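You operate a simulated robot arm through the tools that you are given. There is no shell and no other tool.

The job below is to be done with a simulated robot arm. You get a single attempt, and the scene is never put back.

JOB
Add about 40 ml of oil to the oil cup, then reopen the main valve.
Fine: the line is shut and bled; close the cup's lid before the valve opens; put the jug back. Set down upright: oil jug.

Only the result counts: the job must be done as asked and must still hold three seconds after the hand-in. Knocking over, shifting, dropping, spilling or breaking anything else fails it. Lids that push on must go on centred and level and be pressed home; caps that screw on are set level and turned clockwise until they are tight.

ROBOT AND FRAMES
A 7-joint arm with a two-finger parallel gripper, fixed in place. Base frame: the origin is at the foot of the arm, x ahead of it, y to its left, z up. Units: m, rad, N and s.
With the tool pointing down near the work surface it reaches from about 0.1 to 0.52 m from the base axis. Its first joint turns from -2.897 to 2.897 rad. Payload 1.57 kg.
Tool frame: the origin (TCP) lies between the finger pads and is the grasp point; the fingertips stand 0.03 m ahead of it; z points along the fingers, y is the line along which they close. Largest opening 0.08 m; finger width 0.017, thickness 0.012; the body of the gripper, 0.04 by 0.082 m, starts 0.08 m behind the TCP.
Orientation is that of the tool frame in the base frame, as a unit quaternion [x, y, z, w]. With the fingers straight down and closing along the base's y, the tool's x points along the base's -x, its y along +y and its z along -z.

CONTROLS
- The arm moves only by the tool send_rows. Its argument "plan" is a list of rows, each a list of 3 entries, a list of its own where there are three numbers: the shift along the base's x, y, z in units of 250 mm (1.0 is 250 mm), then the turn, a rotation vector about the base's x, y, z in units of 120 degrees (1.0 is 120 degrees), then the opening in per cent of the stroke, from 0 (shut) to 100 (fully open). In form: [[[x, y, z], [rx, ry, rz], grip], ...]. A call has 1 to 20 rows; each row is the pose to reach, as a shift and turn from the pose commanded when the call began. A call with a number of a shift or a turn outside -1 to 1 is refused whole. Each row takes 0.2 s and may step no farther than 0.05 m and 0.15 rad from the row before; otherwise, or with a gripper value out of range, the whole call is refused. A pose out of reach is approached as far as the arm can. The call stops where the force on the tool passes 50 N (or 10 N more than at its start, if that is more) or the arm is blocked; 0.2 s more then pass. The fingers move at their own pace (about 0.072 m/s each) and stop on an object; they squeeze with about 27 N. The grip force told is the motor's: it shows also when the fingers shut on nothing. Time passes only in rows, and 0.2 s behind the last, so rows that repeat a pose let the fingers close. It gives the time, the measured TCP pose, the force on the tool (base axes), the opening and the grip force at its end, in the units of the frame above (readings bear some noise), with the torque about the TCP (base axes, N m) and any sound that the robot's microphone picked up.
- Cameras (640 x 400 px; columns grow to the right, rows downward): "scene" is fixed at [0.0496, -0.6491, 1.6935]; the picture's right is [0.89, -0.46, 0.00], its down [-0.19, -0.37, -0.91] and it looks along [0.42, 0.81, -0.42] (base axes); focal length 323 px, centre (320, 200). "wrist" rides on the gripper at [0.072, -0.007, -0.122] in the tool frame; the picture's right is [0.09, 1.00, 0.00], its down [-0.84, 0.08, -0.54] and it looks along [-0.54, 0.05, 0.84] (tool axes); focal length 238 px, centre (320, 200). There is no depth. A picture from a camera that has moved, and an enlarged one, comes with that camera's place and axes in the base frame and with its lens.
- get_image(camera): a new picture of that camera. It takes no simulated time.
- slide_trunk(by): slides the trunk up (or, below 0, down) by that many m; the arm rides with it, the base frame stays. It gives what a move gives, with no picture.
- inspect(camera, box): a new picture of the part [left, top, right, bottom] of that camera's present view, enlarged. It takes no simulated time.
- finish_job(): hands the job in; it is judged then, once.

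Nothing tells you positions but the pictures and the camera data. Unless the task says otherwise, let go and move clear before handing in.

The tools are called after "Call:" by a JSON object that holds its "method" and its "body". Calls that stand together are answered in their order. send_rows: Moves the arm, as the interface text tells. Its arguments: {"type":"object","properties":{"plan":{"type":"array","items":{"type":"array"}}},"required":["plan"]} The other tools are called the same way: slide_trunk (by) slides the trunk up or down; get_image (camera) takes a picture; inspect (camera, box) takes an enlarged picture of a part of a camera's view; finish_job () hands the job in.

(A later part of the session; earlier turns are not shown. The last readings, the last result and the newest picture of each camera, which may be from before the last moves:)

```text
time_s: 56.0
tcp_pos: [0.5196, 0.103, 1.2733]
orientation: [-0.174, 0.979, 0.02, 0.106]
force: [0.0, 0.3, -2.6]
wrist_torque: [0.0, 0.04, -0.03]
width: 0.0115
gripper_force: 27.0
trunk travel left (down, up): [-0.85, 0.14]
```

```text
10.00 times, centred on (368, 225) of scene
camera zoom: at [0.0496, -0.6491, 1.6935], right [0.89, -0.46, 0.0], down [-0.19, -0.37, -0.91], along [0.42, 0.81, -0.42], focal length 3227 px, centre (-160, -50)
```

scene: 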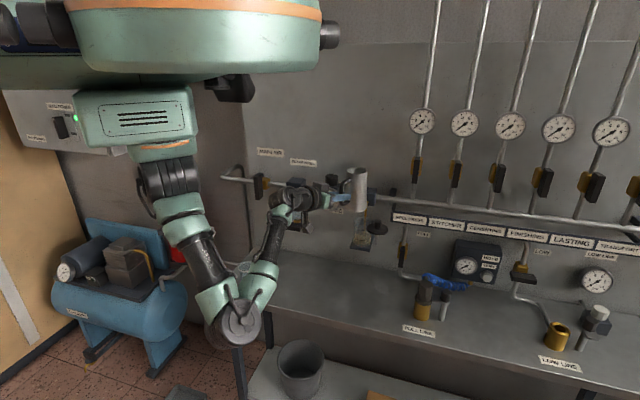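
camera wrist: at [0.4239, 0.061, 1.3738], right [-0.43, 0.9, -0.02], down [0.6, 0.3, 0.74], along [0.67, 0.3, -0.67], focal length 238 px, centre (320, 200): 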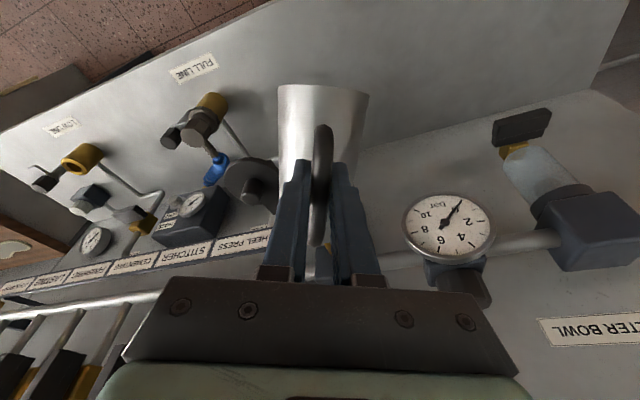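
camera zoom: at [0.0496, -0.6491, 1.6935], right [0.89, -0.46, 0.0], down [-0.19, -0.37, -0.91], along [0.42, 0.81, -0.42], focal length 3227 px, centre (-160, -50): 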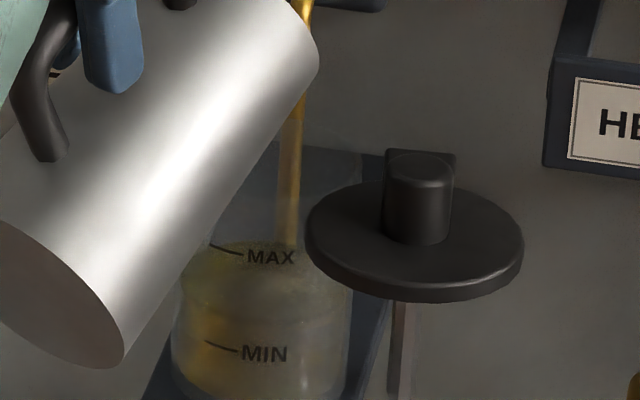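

The flow has stopped. I'll zoom in further to measure the settled surface and the cup's bore.

Call:
{"method": "inspect", "body": {"camera": "scene", "box": [358, 226, 382, 241]}}

Call:
{"method": "inspect", "body": {"camera": "scene", "box": [358, 236, 384, 252]}}

Call:
{"method": "get_image", "body": {"camera": "wrist"}}

```text
16.00 times, centred on (370, 234) of scene
camera zoom: at [0.0496, -0.6491, 1.6935], right [0.89, -0.46, 0.0], down [-0.19, -0.37, -0.91], along [0.42, 0.81, -0.42], focal length 5164 px, centre (-480, -336)
```

zoom: 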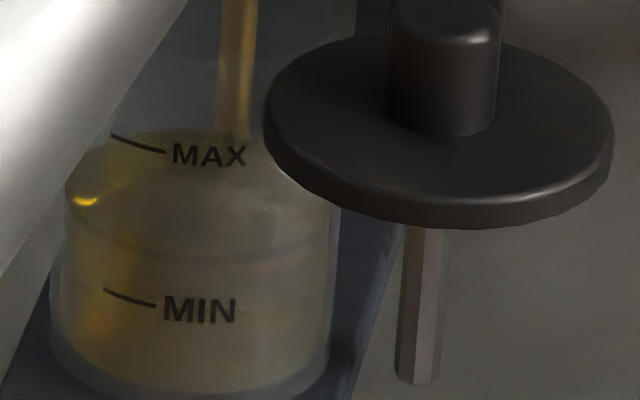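

```text
16.00 times, centred on (371, 244) of scene
camera zoom: at [0.0496, -0.6491, 1.6935], right [0.89, -0.46, 0.0], down [-0.19, -0.37, -0.91], along [0.42, 0.81, -0.42], focal length 5164 px, centre (-496, -504)
```

zoom: 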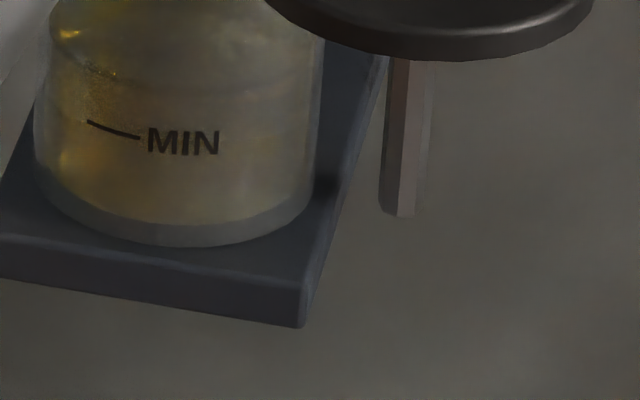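

```text
taken
camera wrist: at [0.4313, 0.0641, 1.3769], right [-0.43, 0.9, -0.02], down [0.63, 0.31, 0.71], along [0.64, 0.29, -0.71], focal length 238 px, centre (320, 200)
```

wrist: 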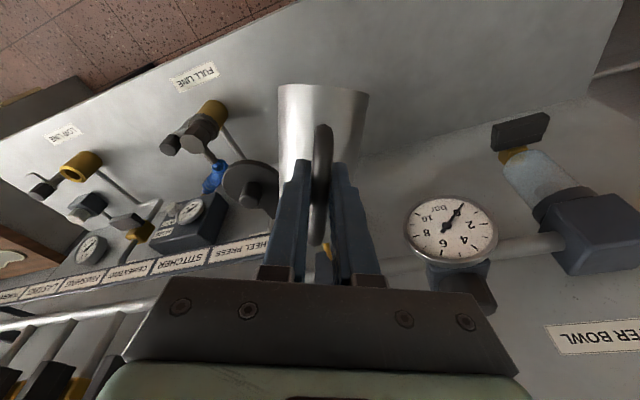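

By the settled level, about 38–39 ml has gone in: the surface rose roughly 15 mm in a bore about 28.5 mm in radius. That's close to 40 ml, so I'll stop here, bring the jug upright along the same arc, and re-measure with a clear view.

Call:
{"method": "send_rows", "body": {"plan": [[[-0.036, -0.015, 0.018], [0.0217, -0.0586, 0], 0], [[-0.066, -0.03, 0.039], [0.0434, -0.1173, 0], 0], [[-0.089, -0.042, 0.058], [0.0651, -0.1759, 0], 0], [[-0.104, -0.051, 0.074], [0.0868, -0.2345, 0], 0], [[-0.112, -0.057, 0.09], [0.1084, -0.2931, 0], 0], [[-0.111, -0.06, 0.106], [0.1301, -0.3518, 0], 0], [[-0.102, -0.06, 0.123], [0.1518, -0.4104, 0], 0], [[-0.086, -0.057, 0.143], [0.1735, -0.469, 0], 0], [[-0.08, -0.055, 0.15], [0.1807, -0.4885, 0], 0], [[-0.08, -0.055, 0.15], [0.1807, -0.4885, 0], 0]]}}

Call:
{"method": "inspect", "body": {"camera": "scene", "box": [348, 205, 388, 245]}}

Call:
{"method": "inspect", "body": {"camera": "scene", "box": [310, 150, 410, 255]}}

Call:
{"method": "get_image", "body": {"camera": "wrist"}}

```text
time_s: 58.2
tcp_pos: [0.4987, 0.0888, 1.3103]
orientation: [-0.141, 0.781, 0.109, 0.598]
force: [-0.7, -0.9, -1.8]
wrist_torque: [-0.08, 0.15, 0.0]
width: 0.0111
gripper_force: 27.2
trunk travel left (down, up): [-0.85, 0.14]
```

```text
10.00 times, centred on (368, 225) of scene
camera zoom: at [0.0496, -0.6491, 1.6935], right [0.89, -0.46, 0.0], down [-0.19, -0.37, -0.91], along [0.42, 0.81, -0.42], focal length 3227 px, centre (-160, -50)
```

zoom: 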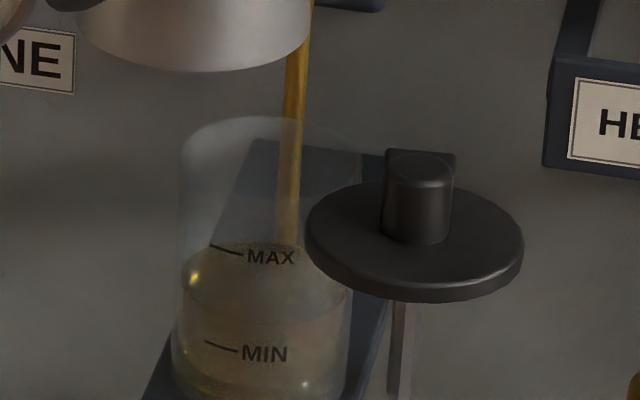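

```text
3.81 times, centred on (360, 202) of scene
camera zoom: at [0.0496, -0.6491, 1.6935], right [0.89, -0.46, 0.0], down [-0.19, -0.37, -0.91], along [0.42, 0.81, -0.42], focal length 1229 px, centre (168, 190)
```

zoom: 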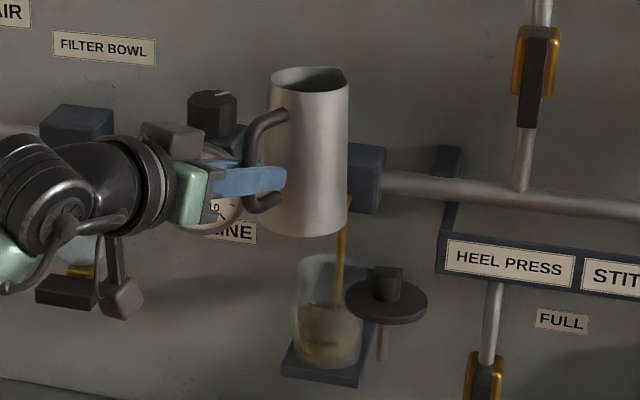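

```text
taken
camera wrist: at [0.3736, 0.0359, 1.2729], right [-0.37, 0.92, -0.09], down [-0.31, -0.04, 0.95], along [0.88, 0.38, 0.3], focal length 238 px, centre (320, 200)
```

wrist: 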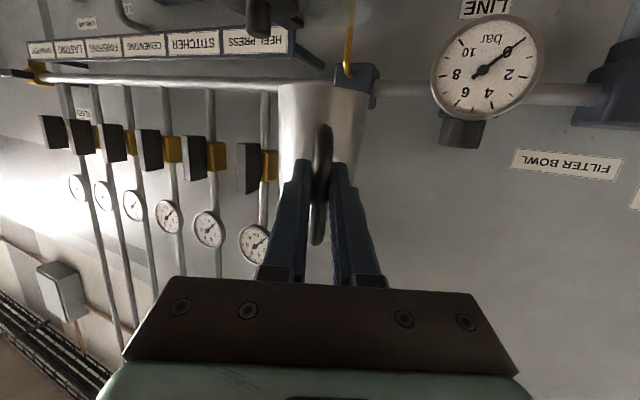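

Call:
{"method": "inspect", "body": {"camera": "scene", "box": [362, 226, 386, 241]}}

Call:
{"method": "inspect", "body": {"camera": "scene", "box": [363, 227, 373, 233]}}

Call:
{"method": "inspect", "body": {"camera": "scene", "box": [362, 214, 388, 230]}}

```text
16.00 times, centred on (374, 234) of scene
camera zoom: at [0.0496, -0.6491, 1.6935], right [0.89, -0.46, 0.0], down [-0.19, -0.37, -0.91], along [0.42, 0.81, -0.42], focal length 5164 px, centre (-544, -336)
```

zoom: 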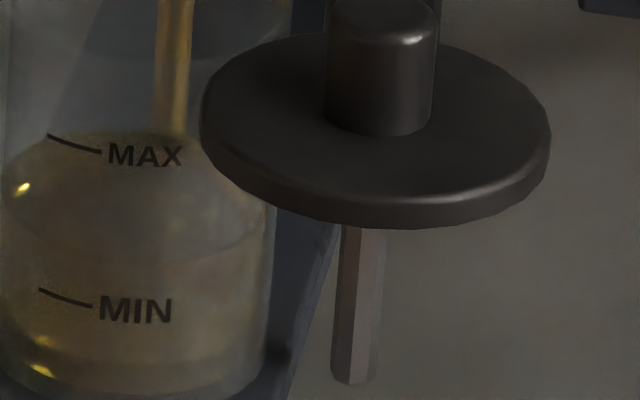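

```text
16.00 times, centred on (368, 230) of scene
camera zoom: at [0.0496, -0.6491, 1.6935], right [0.89, -0.46, 0.0], down [-0.19, -0.37, -0.91], along [0.42, 0.81, -0.42], focal length 5164 px, centre (-448, -280)
```

zoom: 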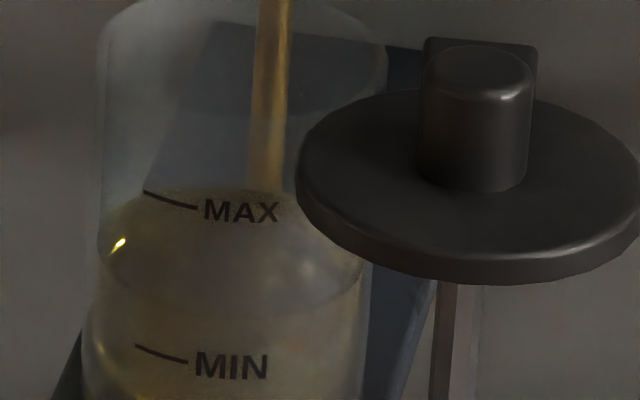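

```text
16.00 times, centred on (375, 222) of scene
camera zoom: at [0.0496, -0.6491, 1.6935], right [0.89, -0.46, 0.0], down [-0.19, -0.37, -0.91], along [0.42, 0.81, -0.42], focal length 5164 px, centre (-560, -152)
```

zoom: 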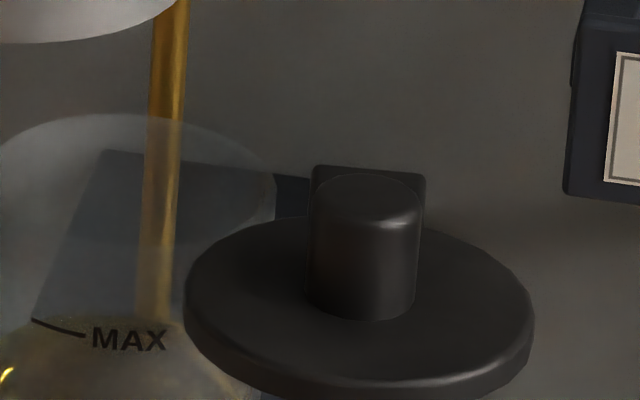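

A clear view gives a bore radius of 28.3 mm and a rise of about 15–16 mm, so roughly 39 ml was added. Pouring is done, and I'll carry the jug back the way it came.

Call:
{"method": "send_rows", "body": {"plan": [[[-0.061, 0.051, -0.02], [0, 0, 0.0297], 0], [[-0.123, 0.103, -0.04], [0, 0, 0.0595], 0], [[-0.185, 0.154, -0.061], [0, 0, 0.0893], 0], [[-0.246, 0.205, -0.083], [0, 0, 0.119], 0], [[-0.308, 0.256, -0.104], [0, 0, 0.1488], 0], [[-0.37, 0.308, -0.125], [0, 0, 0.1786], 0], [[-0.431, 0.359, -0.145], [0, 0, 0.2083], 0], [[-0.431, 0.359, -0.145], [0, 0, 0.2083], 0]]}}

Call:
{"method": "get_image", "body": {"camera": "scene"}}

```text
time_s: 60.0
tcp_pos: [0.3918, 0.1787, 1.2734]
orientation: [-0.306, 0.733, 0.235, 0.56]
force: [-0.2, 0.0, -2.3]
wrist_torque: [-0.14, 0.09, 0.0]
width: 0.0112
gripper_force: 27.1
trunk travel left (down, up): [-0.85, 0.14]
```

```text
taken
```

scene: 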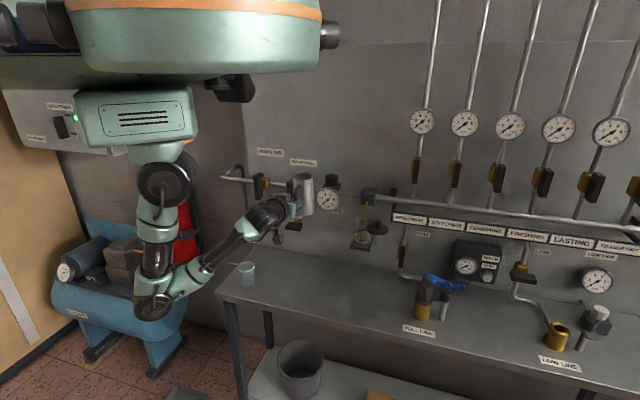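

Call:
{"method": "slide_trunk", "body": {"by": -0.3}}

Call:
{"method": "get_image", "body": {"camera": "wrist"}}

```text
time_s: 63.0
tcp_pos: [0.3925, 0.1803, 0.9746]
orientation: [-0.306, 0.733, 0.235, 0.56]
force: [-0.2, -0.4, -2.1]
wrist_torque: [-0.13, 0.1, -0.01]
width: 0.0112
gripper_force: 27.3
trunk travel left (down, up): [-0.55, 0.44]
```

```text
taken
camera wrist: at [0.3005, 0.0778, 0.9367], right [-0.73, 0.68, -0.09], down [-0.27, -0.16, 0.95], along [0.63, 0.71, 0.3], focal length 238 px, centre (320, 200)
```

wrist: 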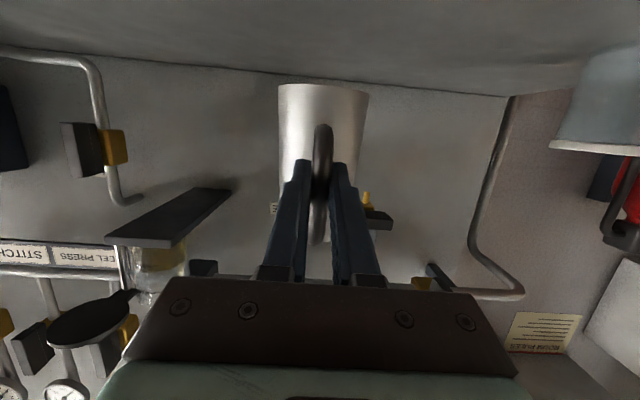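

Call:
{"method": "send_rows", "body": {"plan": [[[-0.006, -0.002, -0.05], [0, 0, 0], 0], [[-0.012, -0.004, -0.1], [0, 0, 0], 0], [[-0.018, -0.006, -0.15], [0, 0, 0], 0], [[-0.023, -0.008, -0.185], [0, 0, 0], 0], [[-0.023, -0.008, -0.194], [0, 0, 0], 0]]}}

Call:
{"method": "get_image", "body": {"camera": "wrist"}}

```text
time_s: 64.2
tcp_pos: [0.3865, 0.1764, 0.9249]
orientation: [-0.307, 0.733, 0.235, 0.56]
force: [0.5, 0.0, -3.1]
wrist_torque: [-0.1, 0.09, 0.0]
width: 0.0113
gripper_force: 27.3
trunk travel left (down, up): [-0.55, 0.44]
```

```text
taken
camera wrist: at [0.2947, 0.076, 0.8879], right [-0.73, 0.68, -0.09], down [-0.27, -0.16, 0.95], along [0.63, 0.71, 0.3], focal length 238 px, centre (320, 200)
```

wrist: 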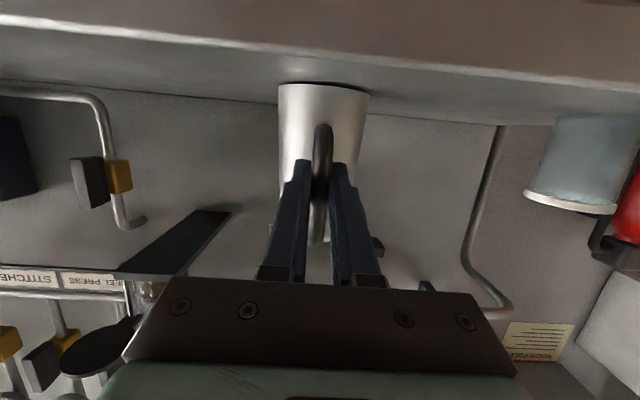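

Call:
{"method": "send_rows", "body": {"plan": [[[0.0, 0.006, -0.005], [0, 0, 0], 0], [[0.0, 0.006, -0.01], [0, 0, 0], 0]]}}

```text
time_s: 64.8
tcp_pos: [0.3859, 0.1769, 0.9228]
orientation: [-0.307, 0.733, 0.235, 0.56]
force: [-0.5, -0.2, -1.9]
wrist_torque: [-0.09, 0.08, -0.02]
width: 0.0111
gripper_force: 26.8
trunk travel left (down, up): [-0.55, 0.44]
```

Call:
{"method": "send_rows", "body": {"plan": [[[0.0, 0.0, -0.004], [0, 0, 0], 0], [[0.0, 0.0, -0.006], [0, 0, 0], 0]]}}

```text
time_s: 65.5
tcp_pos: [0.3871, 0.1782, 0.9228]
orientation: [-0.306, 0.732, 0.235, 0.561]
force: [0.6, 0.8, 1.8]
wrist_torque: [0.19, -0.24, 0.0]
width: 0.0112
gripper_force: 26.9
trunk travel left (down, up): [-0.55, 0.44]
```

Contact: the vertical force has flipped to +1.8 N, so the jug is standing on the bench. I'll release the handle and back straight out.

Call:
{"method": "send_rows", "body": {"plan": [[[0, 0, 0.002], [0, 0, 0], 0], [[0, 0, 0.002], [0, 0, 0], 30], [[0, 0, 0.002], [0, 0, 0], 60], [[0, 0, 0.002], [0, 0, 0], 60]]}}

Call:
{"method": "get_image", "body": {"camera": "wrist"}}

```text
time_s: 66.5
tcp_pos: [0.3862, 0.178, 0.922]
orientation: [-0.307, 0.733, 0.236, 0.56]
force: [0.5, 0.6, -0.2]
wrist_torque: [-0.02, -0.01, 0.0]
width: 0.0481
gripper_force: 0.1
trunk travel left (down, up): [-0.55, 0.44]
```

```text
taken
camera wrist: at [0.2946, 0.0772, 0.8848], right [-0.73, 0.68, -0.09], down [-0.27, -0.16, 0.95], along [0.63, 0.71, 0.3], focal length 238 px, centre (320, 200)
```

wrist: 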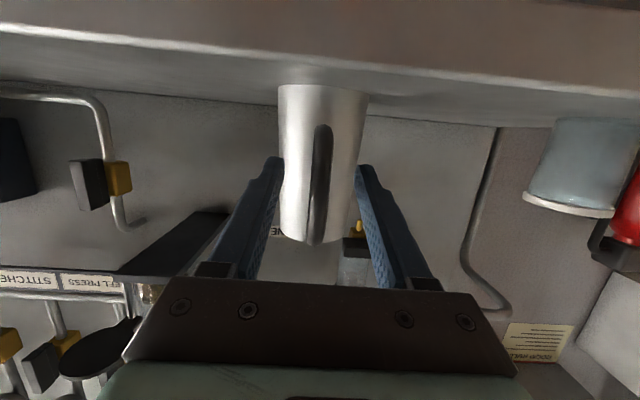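

Call:
{"method": "send_rows", "body": {"plan": [[[-0.04, -0.04, 0.0], [0, 0, 0], 60], [[-0.08, -0.08, 0.0], [0, 0, 0], 60], [[-0.11, -0.13, 0.0], [0, 0, 0], 60], [[-0.114, -0.17, 0.0], [0, 0, 0], 60]]}}

Call:
{"method": "get_image", "body": {"camera": "wrist"}}

```text
time_s: 67.5
tcp_pos: [0.358, 0.1355, 0.9218]
orientation: [-0.306, 0.733, 0.235, 0.56]
force: [0.2, -0.3, 0.2]
wrist_torque: [0.0, -0.02, 0.02]
width: 0.0481
gripper_force: 0.1
trunk travel left (down, up): [-0.55, 0.44]
```

```text
taken
camera wrist: at [0.2659, 0.0345, 0.8847], right [-0.73, 0.68, -0.09], down [-0.27, -0.16, 0.95], along [0.63, 0.71, 0.3], focal length 238 px, centre (320, 200)
```

wrist: 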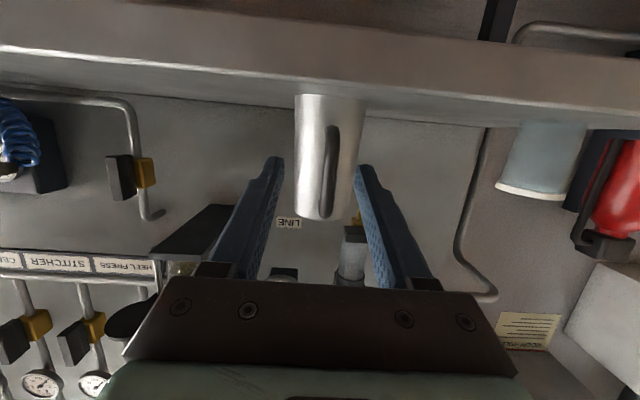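

The jug stands upright in its place. Now I'll raise the trunk and go back to close the lid.

Call:
{"method": "slide_trunk", "body": {"by": 0.3}}

Call:
{"method": "inspect", "body": {"camera": "scene", "box": [230, 240, 350, 320]}}

Call:
{"method": "get_image", "body": {"camera": "scene"}}

```text
time_s: 70.5
tcp_pos: [0.3572, 0.135, 1.2214]
orientation: [-0.308, 0.733, 0.236, 0.559]
force: [-1.5, 0.0, 0.5]
wrist_torque: [0.01, -0.01, 0.01]
width: 0.0479
gripper_force: 0.1
trunk travel left (down, up): [-0.85, 0.14]
```

```text
5.00 times, centred on (290, 280) of scene
camera zoom: at [0.0496, -0.6491, 1.6935], right [0.89, -0.46, 0.0], down [-0.19, -0.37, -0.91], along [0.42, 0.81, -0.42], focal length 1614 px, centre (470, -200)
```

zoom: 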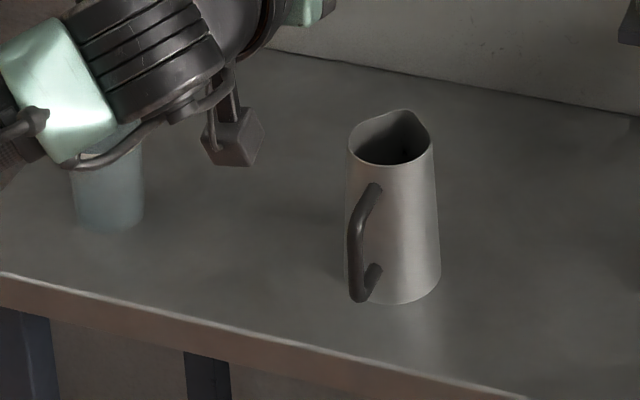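

```text
taken
```

scene: 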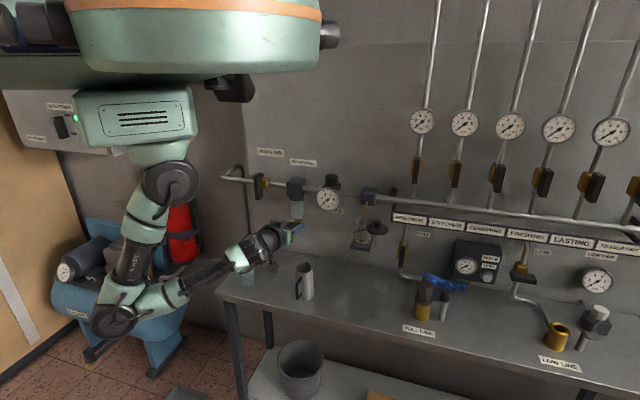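

The jug is upright and back on its spot, within a few millimetres. Now I'll point the tool down again and move to the area above the open lid.

Call:
{"method": "send_rows", "body": {"plan": [[[0.057, -0.034, 0.056], [-0.0442, 0.0442, 0], 60], [[0.114, -0.068, 0.111], [-0.0884, 0.0884, 0], 60], [[0.171, -0.102, 0.167], [-0.1326, 0.1326, 0], 60], [[0.228, -0.136, 0.222], [-0.1768, 0.1768, 0], 60], [[0.286, -0.17, 0.278], [-0.221, 0.221, 0], 60], [[0.343, -0.204, 0.333], [-0.2652, 0.2652, 0], 60], [[0.4, -0.238, 0.389], [-0.3094, 0.3094, 0], 60], [[0.457, -0.272, 0.444], [-0.3536, 0.3536, 0], 60], [[0.514, -0.306, 0.5], [-0.3978, 0.3978, 0], 60], [[0.571, -0.34, 0.555], [-0.442, 0.442, 0], 60]]}}

Call:
{"method": "get_image", "body": {"camera": "wrist"}}

```text
time_s: 72.7
tcp_pos: [0.5004, 0.0505, 1.3608]
orientation: [-0.381, 0.924, 0.004, -0.004]
force: [-0.5, 0.3, -0.2]
wrist_torque: [-0.02, 0.01, 0.01]
width: 0.0481
gripper_force: 0.0
out of reach, approached as far as the arm can: row 1, 2, 5
trunk travel left (down, up): [-0.85, 0.14]
```

```text
taken
camera wrist: at [0.4551, -0.0043, 1.4835], right [-0.77, 0.64, 0.01], down [0.54, 0.64, 0.54], along [0.34, 0.42, -0.84], focal length 238 px, centre (320, 200)
```

wrist: 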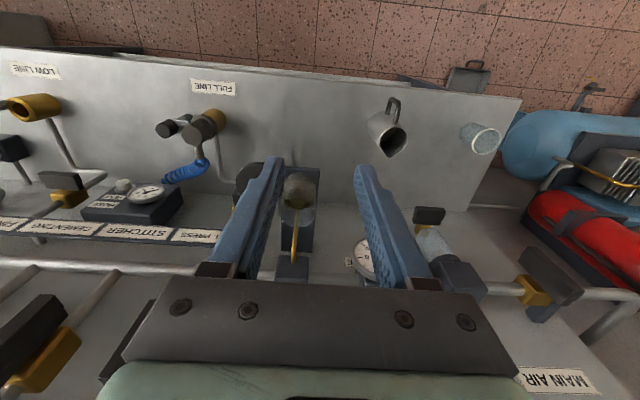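

Call:
{"method": "send_rows", "body": {"plan": [[[0.044, 0.006, -0.01], [0, 0, 0.0625], 60], [[0.088, 0.012, -0.02], [0, 0, 0.125], 60], [[0.132, 0.018, -0.03], [0, 0, 0.1875], 60], [[0.176, 0.025, -0.04], [0, 0, 0.25], 60], [[0.22, 0.031, -0.05], [0, 0, 0.3125], 60], [[0.263, 0.037, -0.06], [0, 0, 0.375], 60], [[0.307, 0.043, -0.07], [0, 0, 0.4375], 60], [[0.351, 0.049, -0.08], [0, 0, 0.5], 60], [[0.395, 0.055, -0.09], [0, 0, 0.5625], 60], [[0.439, 0.062, -0.1], [0, 0, 0.625], 60], [[0.483, 0.068, -0.11], [0, 0, 0.6875], 60], [[0.526, 0.074, -0.12], [0, 0, 0.75], 60], [[0.526, 0.074, -0.12], [0, 0, 0.75], 60]]}}

Call:
{"method": "get_image", "body": {"camera": "wrist"}}

Call:
{"method": "inspect", "body": {"camera": "scene", "box": [340, 150, 420, 255]}}

```text
time_s: 75.5
tcp_pos: [0.6322, 0.0704, 1.3308]
orientation: [0.924, -0.383, 0.0, 0.004]
force: [0.4, 1.1, -0.8]
wrist_torque: [0.0, -0.01, 0.0]
width: 0.0479
gripper_force: 0.0
trunk travel left (down, up): [-0.85, 0.14]
```

```text
taken
camera wrist: at [0.6874, 0.0249, 1.4531], right [-0.64, -0.77, 0.01], down [-0.65, 0.54, 0.54], along [-0.42, 0.34, -0.84], focal length 238 px, centre (320, 200)
```

wrist: 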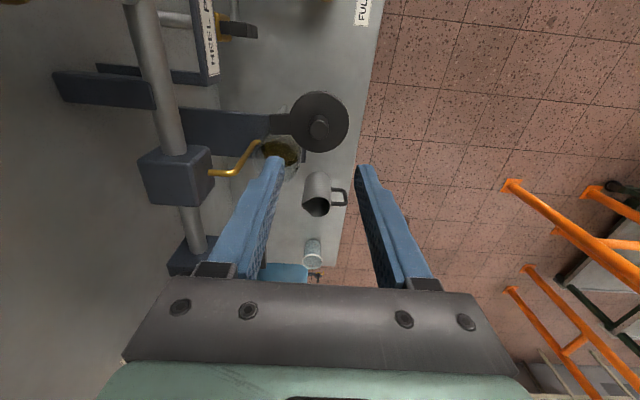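

```text
3.81 times, centred on (380, 202) of scene
camera zoom: at [0.0496, -0.6491, 1.6935], right [0.89, -0.46, 0.0], down [-0.19, -0.37, -0.91], along [0.42, 0.81, -0.42], focal length 1229 px, centre (91, 190)
```

zoom: 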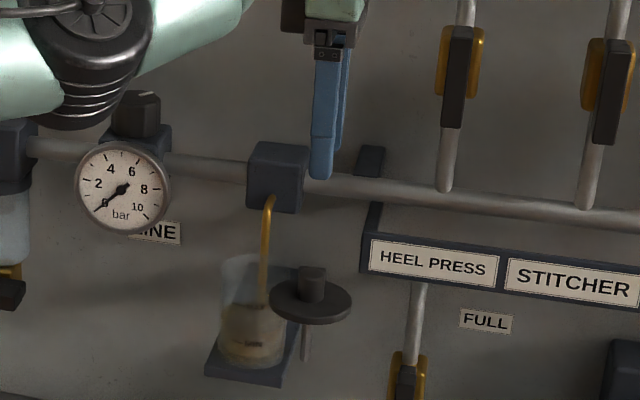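

Call:
{"method": "inspect", "body": {"camera": "wrist", "box": [255, 80, 375, 180]}}

```text
4.00 times, centred on (315, 130) of wrist
camera zoom: at [0.6874, 0.0249, 1.4531], right [-0.64, -0.77, 0.01], down [-0.65, 0.54, 0.54], along [-0.42, 0.34, -0.84], focal length 953 px, centre (340, 480)
```

zoom: 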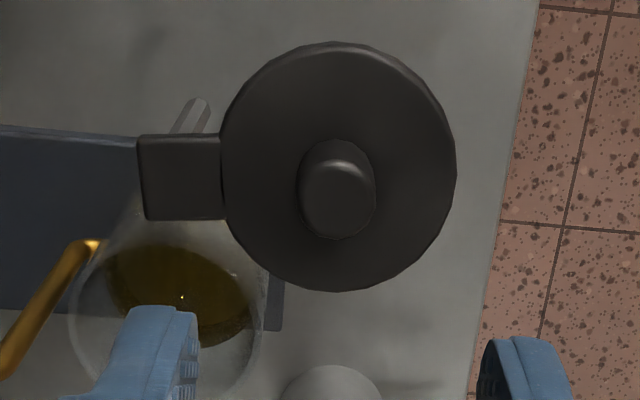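

The knob is right under the TCP, with the lid about 90° open. I'll come down and grip it.

Call:
{"method": "send_rows", "body": {"plan": [[[0.004, 0.004, -0.12], [0, 0, 0], 50], [[0.004, 0.004, -0.24], [0, 0, 0], 50], [[0.004, 0.004, -0.36], [0, 0, 0], 50], [[0.004, 0.004, -0.44], [0, 0, 0], 50], [[0.004, 0.004, -0.472], [0, 0, 0], 50]]}}

Call:
{"method": "get_image", "body": {"camera": "wrist"}}

```text
time_s: 76.7
tcp_pos: [0.6333, 0.0697, 1.2135]
orientation: [0.924, -0.382, 0.0, 0.004]
force: [-0.4, 0.3, 0.0]
wrist_torque: [0.0, 0.0, 0.01]
width: 0.04
gripper_force: 0.1
trunk travel left (down, up): [-0.85, 0.14]
```

```text
taken
camera wrist: at [0.6883, 0.0255, 1.3351], right [-0.64, -0.77, 0.01], down [-0.64, 0.54, 0.54], along [-0.42, 0.34, -0.84], focal length 238 px, centre (320, 200)
```

wrist: 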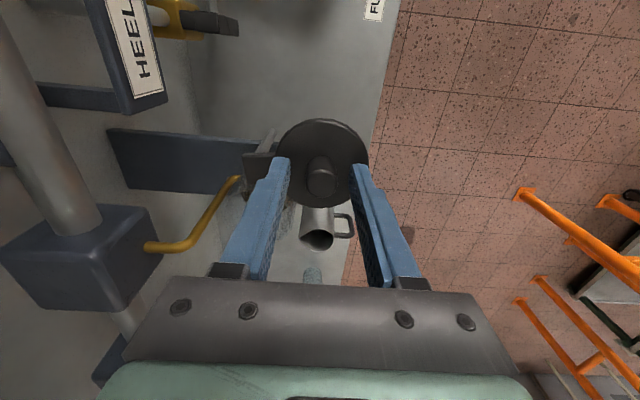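

Call:
{"method": "send_rows", "body": {"plan": [[[0, 0, -0.006], [0, 0, 0], 0], [[0, 0, -0.006], [0, 0, 0], 0], [[0, 0, -0.006], [0, 0, 0], 0]]}}

```text
time_s: 77.5
tcp_pos: [0.6317, 0.0683, 1.2125]
orientation: [0.924, -0.383, 0.0, 0.005]
force: [-0.8, -5.4, 2.8]
wrist_torque: [-0.13, -0.25, -0.13]
width: 0.0214
gripper_force: 33.7
trunk travel left (down, up): [-0.85, 0.14]
```

I have the knob. I'll swing the lid back along the arc, halfway first.

Call:
{"method": "send_rows", "body": {"plan": [[[-0.0196, 0.0164, 0], [0, 0, -0.063], 0], [[-0.0376, 0.0356, 0], [0, 0, -0.126], 0], [[-0.0524, 0.0568, 0], [0, 0, -0.189], 0], [[-0.0648, 0.0796, 0], [0, 0, -0.252], 0], [[-0.0736, 0.1044, 0], [0, 0, -0.315], 0], [[-0.0792, 0.13, 0], [0, 0, -0.378], 0]]}}

Call:
{"method": "inspect", "body": {"camera": "scene", "box": [340, 150, 420, 255]}}

```text
time_s: 78.8
tcp_pos: [0.6115, 0.1027, 1.211]
orientation: [-0.704, 0.71, 0.002, -0.002]
force: [-6.0, -4.2, 3.0]
wrist_torque: [-0.31, 0.05, -0.17]
width: 0.0211
gripper_force: 34.0
trunk travel left (down, up): [-0.85, 0.14]
```

```text
3.81 times, centred on (380, 202) of scene
camera zoom: at [0.0496, -0.6491, 1.6935], right [0.89, -0.46, 0.0], down [-0.19, -0.37, -0.91], along [0.42, 0.81, -0.42], focal length 1229 px, centre (91, 190)
```

zoom: 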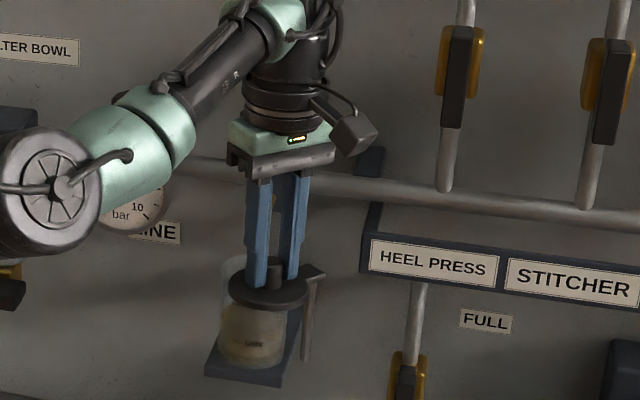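

Call:
{"method": "send_rows", "body": {"plan": [[[-0.0024, 0.026, 0], [0, 0, -0.063], 0], [[-0.0012, 0.0524, 0], [0, 0, -0.126], 0], [[0.0032, 0.0784, 0], [0, 0, -0.189], 0], [[0.0116, 0.1036, 0], [0, 0, -0.252], 0], [[0.0232, 0.1276, 0], [0, 0, -0.315], 0]]}}

Call:
{"method": "inspect", "body": {"camera": "scene", "box": [340, 180, 395, 255]}}

Call:
{"method": "get_image", "body": {"camera": "wrist"}}

```text
time_s: 80.0
tcp_pos: [0.6183, 0.1346, 1.2122]
orientation: [-0.436, 0.9, 0.003, -0.002]
force: [-5.5, -1.5, 1.0]
wrist_torque: [0.0, -0.03, -0.16]
width: 0.0208
gripper_force: 34.3
trunk travel left (down, up): [-0.85, 0.14]
```

```text
5.33 times, centred on (368, 218) of scene
camera zoom: at [0.0496, -0.6491, 1.6935], right [0.89, -0.46, 0.0], down [-0.19, -0.37, -0.91], along [0.42, 0.81, -0.42], focal length 1721 px, centre (67, 107)
```

zoom: 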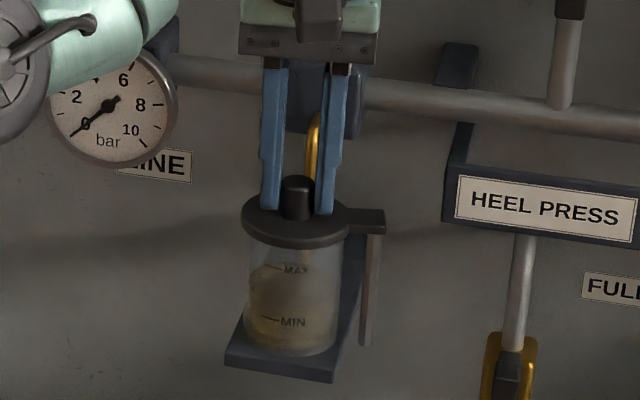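

```text
taken
camera wrist: at [0.579, 0.0746, 1.3344], right [-0.84, 0.54, 0.01], down [0.46, 0.7, 0.54], along [0.29, 0.46, -0.84], focal length 238 px, centre (320, 200)
```

wrist: 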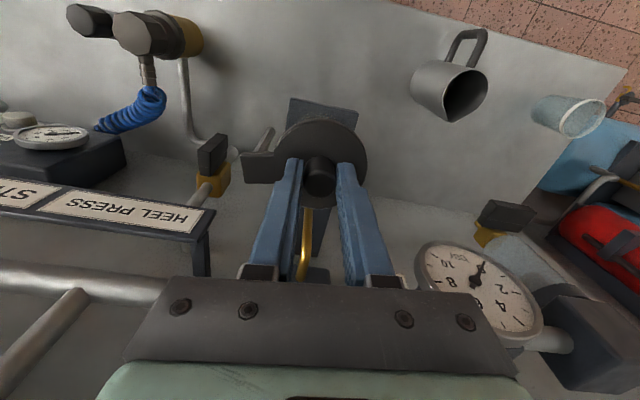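

Call:
{"method": "send_rows", "body": {"plan": [[[0.007, 0.0112, 0], [0, 0, -0.0315], 0], [[0.014, 0.0224, 0], [0, 0, -0.063], 0], [[0.014, 0.0224, 0], [0, 0, -0.063], 0]]}}

Call:
{"method": "inspect", "body": {"camera": "scene", "box": [340, 180, 395, 255]}}

```text
time_s: 80.8
tcp_pos: [0.6207, 0.1406, 1.2114]
orientation: [-0.376, 0.927, 0.003, -0.003]
force: [-4.4, -0.2, 3.7]
wrist_torque: [-0.21, 0.11, -0.15]
width: 0.0213
gripper_force: 34.2
trunk travel left (down, up): [-0.85, 0.14]
```

```text
5.33 times, centred on (368, 218) of scene
camera zoom: at [0.0496, -0.6491, 1.6935], right [0.89, -0.46, 0.0], down [-0.19, -0.37, -0.91], along [0.42, 0.81, -0.42], focal length 1721 px, centre (67, 107)
```

zoom: 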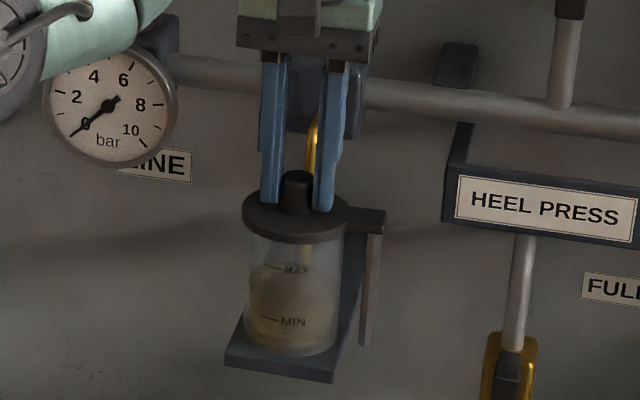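

The lid picture now matches the original closed position. I'll press it a touch further to make sure it's against its stop.

Call:
{"method": "send_rows", "body": {"plan": [[[0.004, 0.005, 0], [0, 0, -0.01], 0], [[0.008, 0.01, 0], [0, 0, -0.02], 0], [[0.008, 0.01, 0], [0, 0, -0.02], 0]]}}

Call:
{"method": "inspect", "body": {"camera": "scene", "box": [340, 180, 395, 255]}}

Call:
{"method": "get_image", "body": {"camera": "wrist"}}

```text
time_s: 81.7
tcp_pos: [0.6226, 0.1417, 1.2123]
orientation: [-0.358, 0.934, 0.003, -0.002]
force: [-6.3, -1.5, 3.0]
wrist_torque: [-0.03, -0.02, -0.29]
width: 0.0212
gripper_force: 34.6
trunk travel left (down, up): [-0.85, 0.14]
```

```text
5.33 times, centred on (368, 218) of scene
camera zoom: at [0.0496, -0.6491, 1.6935], right [0.89, -0.46, 0.0], down [-0.19, -0.37, -0.91], along [0.42, 0.81, -0.42], focal length 1721 px, centre (67, 107)
```

zoom: 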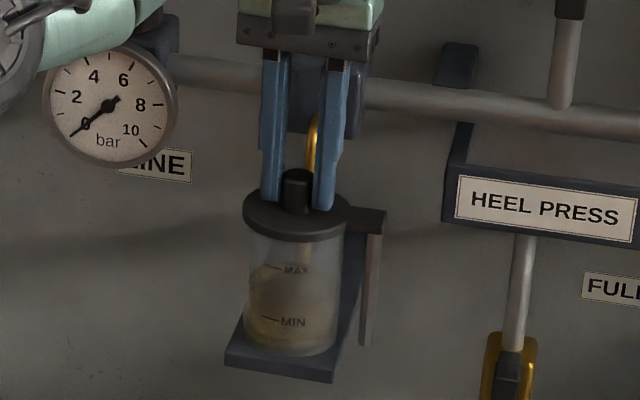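

```text
taken
camera wrist: at [0.5744, 0.0895, 1.3344], right [-0.73, 0.68, 0.01], down [0.58, 0.61, 0.54], along [0.36, 0.4, -0.84], focal length 238 px, centre (320, 200)
```

wrist: 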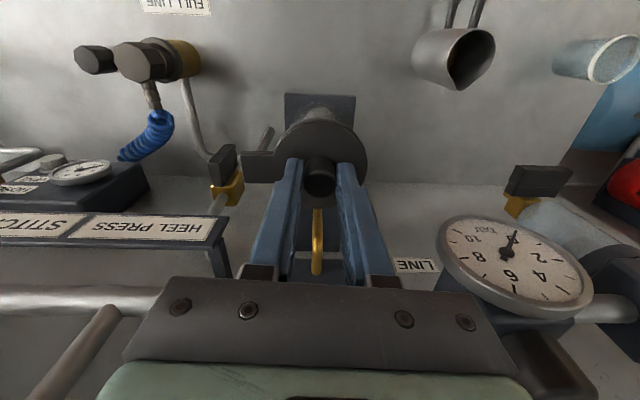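

Call:
{"method": "send_rows", "body": {"plan": [[[0.004, 0.005, 0], [0, 0, 0], 0], [[0.008, 0.01, 0], [0, 0, 0], 0], [[0.012, 0.016, 0], [0, 0, 0], 0], [[0.012, 0.016, 0], [0, 0, 0], 0]]}}

Call:
{"method": "inspect", "body": {"camera": "scene", "box": [340, 180, 395, 255]}}

```text
time_s: 82.7
tcp_pos: [0.6248, 0.1441, 1.213]
orientation: [-0.356, 0.935, 0.003, -0.005]
force: [-11.4, -12.2, 2.1]
wrist_torque: [-0.52, -0.06, -0.09]
width: 0.0209
gripper_force: 33.9
trunk travel left (down, up): [-0.85, 0.14]
```

```text
5.33 times, centred on (368, 218) of scene
camera zoom: at [0.0496, -0.6491, 1.6935], right [0.89, -0.46, 0.0], down [-0.19, -0.37, -0.91], along [0.42, 0.81, -0.42], focal length 1721 px, centre (67, 107)
```

zoom: 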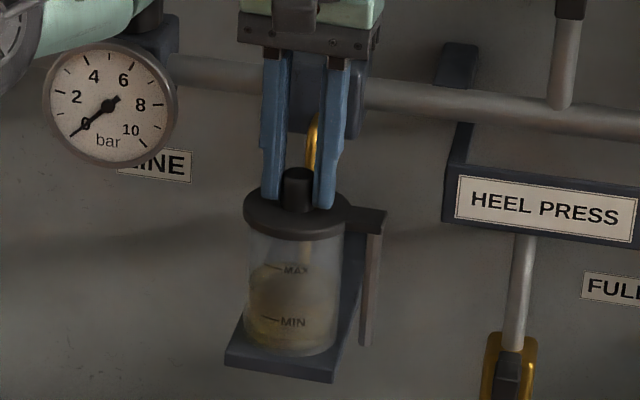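

The force rose to about 17 N against the stop, so the lid is fully shut. I'll release and lift clear.

Call:
{"method": "send_rows", "body": {"plan": [[[0, 0, 0], [0, 0, 0], 40], [[0, 0, 0], [0, 0, 0], 50], [[0, 0, 0], [0, 0, 0], 50], [[0, 0, 0.1], [0, 0, 0], 50], [[0, 0, 0.25], [0, 0, 0], 50], [[0, 0, 0.4], [0, 0, 0], 50]]}}

Call:
{"method": "get_image", "body": {"camera": "wrist"}}

Call:
{"method": "inspect", "body": {"camera": "scene", "box": [340, 180, 395, 255]}}

Call:
{"method": "inspect", "body": {"camera": "wrist", "box": [255, 50, 375, 220]}}

```text
time_s: 84.0
tcp_pos: [0.6257, 0.1474, 1.311]
orientation: [-0.358, 0.934, 0.003, -0.003]
force: [0.0, -0.6, 0.7]
wrist_torque: [0.02, 0.0, 0.04]
width: 0.0398
gripper_force: 0.1
trunk travel left (down, up): [-0.85, 0.14]
```

```text
taken
camera wrist: at [0.5779, 0.0944, 1.4346], right [-0.73, 0.68, 0.01], down [0.58, 0.61, 0.54], along [0.36, 0.4, -0.84], focal length 238 px, centre (320, 200)
```

wrist: 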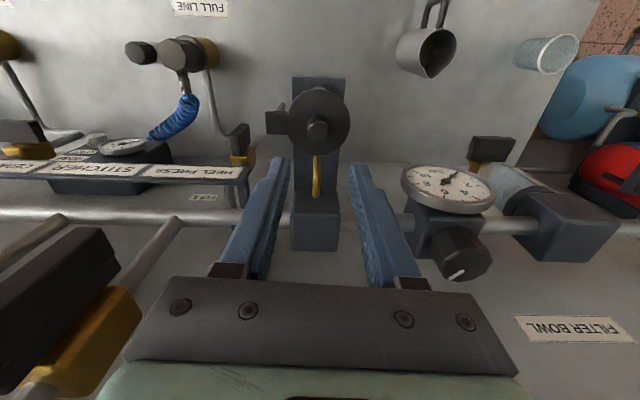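

```text
5.33 times, centred on (368, 218) of scene
camera zoom: at [0.0496, -0.6491, 1.6935], right [0.89, -0.46, 0.0], down [-0.19, -0.37, -0.91], along [0.42, 0.81, -0.42], focal length 1721 px, centre (67, 107)
```

zoom: 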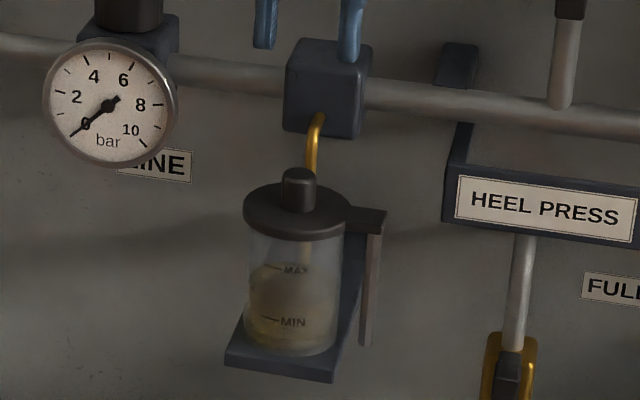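

```text
2.35 times, centred on (315, 135) of wrist
camera zoom: at [0.5779, 0.0944, 1.4346], right [-0.73, 0.68, 0.01], down [0.58, 0.61, 0.54], along [0.36, 0.4, -0.84], focal length 561 px, centre (332, 353)
```

zoom: 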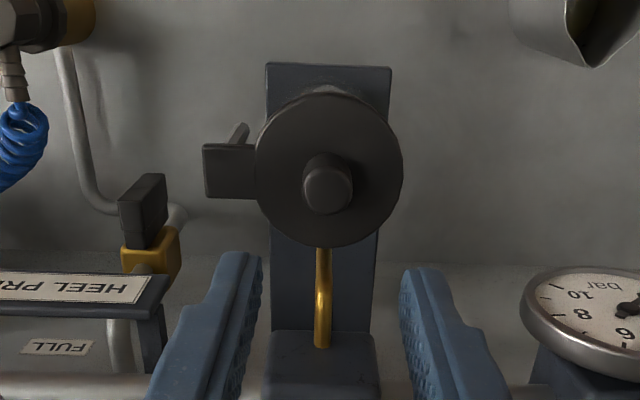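

The lid is shut and looks the same as at the start. Next is the main valve at the left end, so I'll back away from the wall and move there for a close look at its handle.

Call:
{"method": "send_rows", "body": {"plan": [[[-0.106, -0.07, 0.0], [0.0418, -0.0465, 0], 50], [[-0.212, -0.14, 0.0], [0.0837, -0.093, 0], 50], [[-0.318, -0.21, -0.03], [0.1255, -0.1395, 0], 50], [[-0.424, -0.28, -0.06], [0.1673, -0.186, 0], 50], [[-0.53, -0.35, -0.09], [0.2092, -0.2325, 0], 50], [[-0.636, -0.42, -0.12], [0.251, -0.279, 0], 50]]}}

```text
time_s: 85.5
tcp_pos: [0.4657, 0.0402, 1.282]
orientation: [-0.332, 0.862, 0.14, 0.356]
force: [-0.7, -0.2, 0.5]
wrist_torque: [0.01, 0.0, 0.03]
width: 0.0401
gripper_force: 0.0
trunk travel left (down, up): [-0.85, 0.14]
```

Call:
{"method": "send_rows", "body": {"plan": [[[-0.1, 0.11, -0.007], [0, 0, 0.004], 50], [[-0.2, 0.22, -0.013], [0, 0, 0.008], 50], [[-0.3, 0.33, -0.02], [0, 0, 0.012], 50], [[-0.4, 0.44, -0.027], [0, 0, 0.016], 50], [[-0.5, 0.55, -0.033], [0, 0, 0.02], 50], [[-0.6, 0.66, -0.04], [0, 0, 0.025], 50], [[-0.7, 0.77, -0.05], [0, 0, 0.025], 50], [[-0.8, 0.88, -0.06], [0, 0, 0.025], 50], [[-0.9, 0.98, -0.07], [0, 0, 0.025], 50]]}}

Call:
{"method": "get_image", "body": {"camera": "wrist"}}

Call:
{"method": "get_image", "body": {"camera": "scene"}}

```text
time_s: 87.5
tcp_pos: [0.2523, 0.3188, 1.2538]
orientation: [-0.354, 0.854, 0.149, 0.352]
force: [-0.2, -0.4, 0.3]
wrist_torque: [0.03, 0.01, -0.02]
width: 0.0402
gripper_force: 0.0
out of reach, approached as far as the arm can: row 3, 4, 5, 6, 7, 8, 9
trunk travel left (down, up): [-0.85, 0.14]
```

```text
taken
camera wrist: at [0.1613, 0.2181, 1.29], right [-0.75, 0.66, -0.06], down [0.1, 0.2, 0.97], along [0.65, 0.73, -0.21], focal length 238 px, centre (320, 200)
```

wrist: 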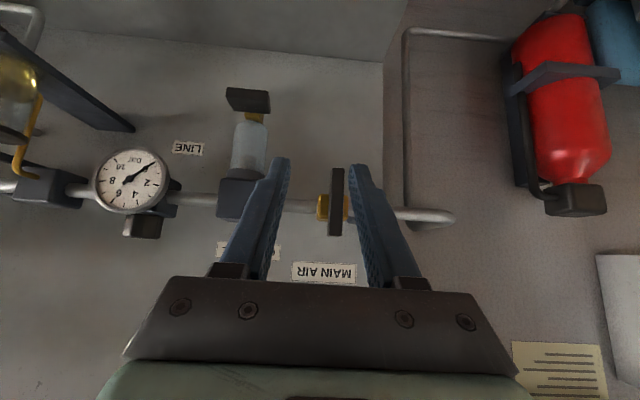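

```text
taken
```

scene: 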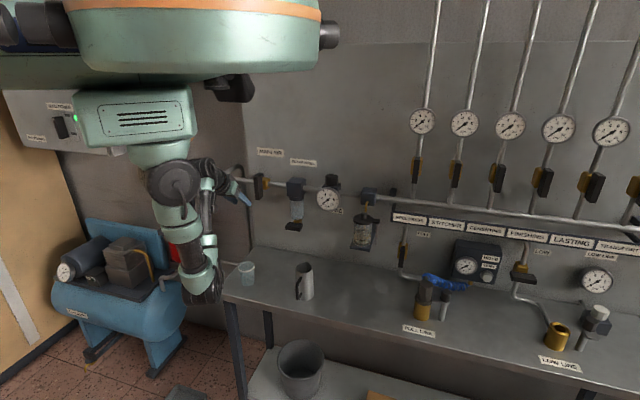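

Call:
{"method": "inspect", "body": {"camera": "wrist", "box": [270, 140, 400, 265]}}

Call:
{"method": "inspect", "body": {"camera": "scene", "box": [235, 155, 305, 220]}}

```text
3.20 times, centred on (335, 202) of wrist
camera zoom: at [0.1613, 0.2181, 1.29], right [-0.75, 0.66, -0.06], down [0.1, 0.2, 0.97], along [0.65, 0.73, -0.21], focal length 763 px, centre (272, 192)
```

zoom: 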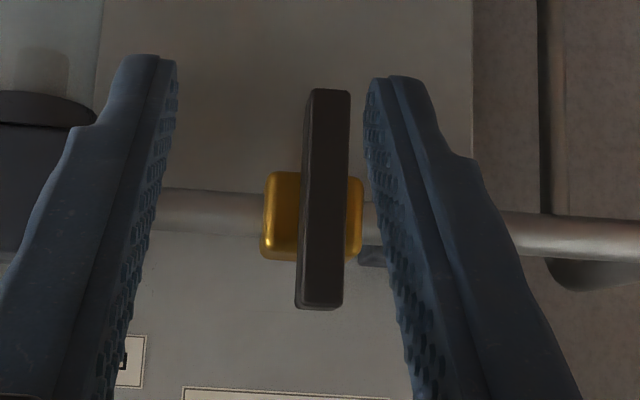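

```text
6.15 times, centred on (270, 188) of scene
camera zoom: at [0.0496, -0.6491, 1.6935], right [0.89, -0.46, 0.0], down [-0.19, -0.37, -0.91], along [0.42, 0.81, -0.42], focal length 1986 px, centre (628, 277)
```

zoom: 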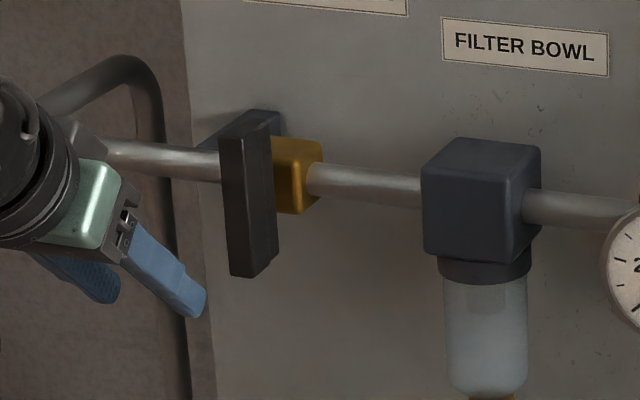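

The valve handle is an upright bar about 0.10 × 0.02 m, centred on the brass body, near n≈0.58–0.61, u≈-0.083, z≈1.22. I'll level the tool and move to a pre-grasp pose in front of it.

Call:
{"method": "send_rows", "body": {"plan": [[[0.024, 0.053, -0.019], [0.0381, -0.0381, 0], 60], [[0.049, 0.107, -0.039], [0.0761, -0.0761, 0], 60], [[0.073, 0.16, -0.058], [0.1142, -0.1142, 0], 60], [[0.097, 0.214, -0.077], [0.1522, -0.1522, 0], 60], [[0.121, 0.267, -0.096], [0.1903, -0.1903, 0], 60], [[0.146, 0.321, -0.116], [0.2283, -0.2283, 0], 60], [[0.17, 0.374, -0.135], [0.2664, -0.2664, 0], 60], [[0.17, 0.374, -0.135], [0.2664, -0.2664, 0], 60]]}}

Call:
{"method": "get_image", "body": {"camera": "wrist"}}

Call:
{"method": "get_image", "body": {"camera": "scene"}}

```text
time_s: 89.2
tcp_pos: [0.2987, 0.411, 1.2213]
orientation: [-0.274, 0.651, 0.276, 0.652]
force: [-0.7, 0.3, -0.7]
wrist_torque: [-0.01, -0.04, 0.01]
width: 0.0477
gripper_force: 0.1
trunk travel left (down, up): [-0.85, 0.14]
```

```text
taken
camera wrist: at [0.2167, 0.3207, 1.1494], right [-0.71, 0.7, -0.09], down [-0.44, -0.33, 0.84], along [0.55, 0.63, 0.54], focal length 238 px, centre (320, 200)
```

wrist: 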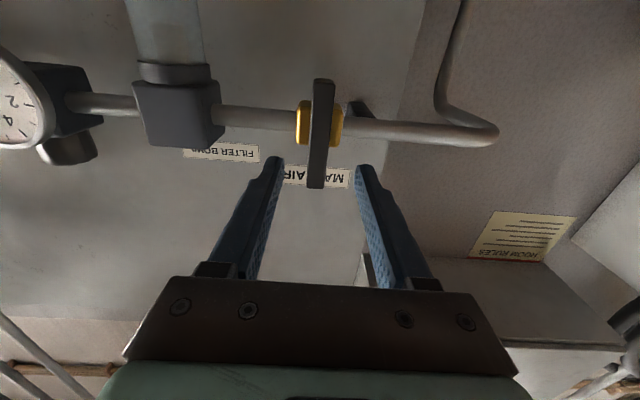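

```text
taken
```

scene: 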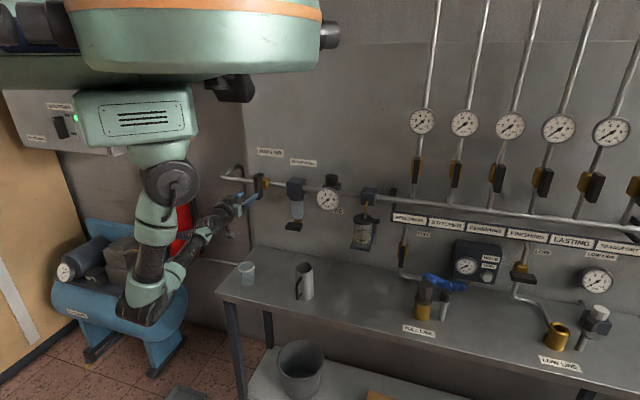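

Call:
{"method": "inspect", "body": {"camera": "wrist", "box": [260, 60, 380, 200]}}

Call:
{"method": "inspect", "body": {"camera": "scene", "box": [215, 155, 305, 230]}}

```text
2.86 times, centred on (320, 130) of wrist
camera zoom: at [0.2167, 0.3207, 1.1494], right [-0.71, 0.7, -0.09], down [-0.44, -0.33, 0.84], along [0.55, 0.63, 0.54], focal length 681 px, centre (320, 400)
```

zoom: 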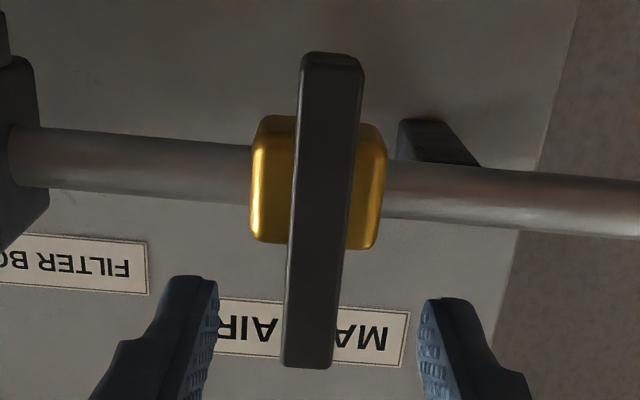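

```text
5.33 times, centred on (260, 192) of scene
camera zoom: at [0.0496, -0.6491, 1.6935], right [0.89, -0.46, 0.0], down [-0.19, -0.37, -0.91], along [0.42, 0.81, -0.42], focal length 1721 px, centre (640, 240)
```

zoom: 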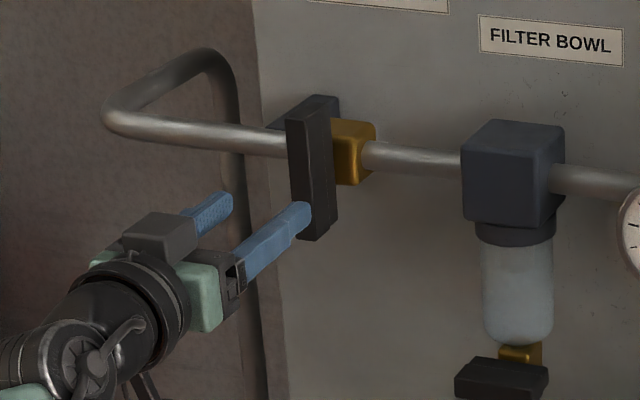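

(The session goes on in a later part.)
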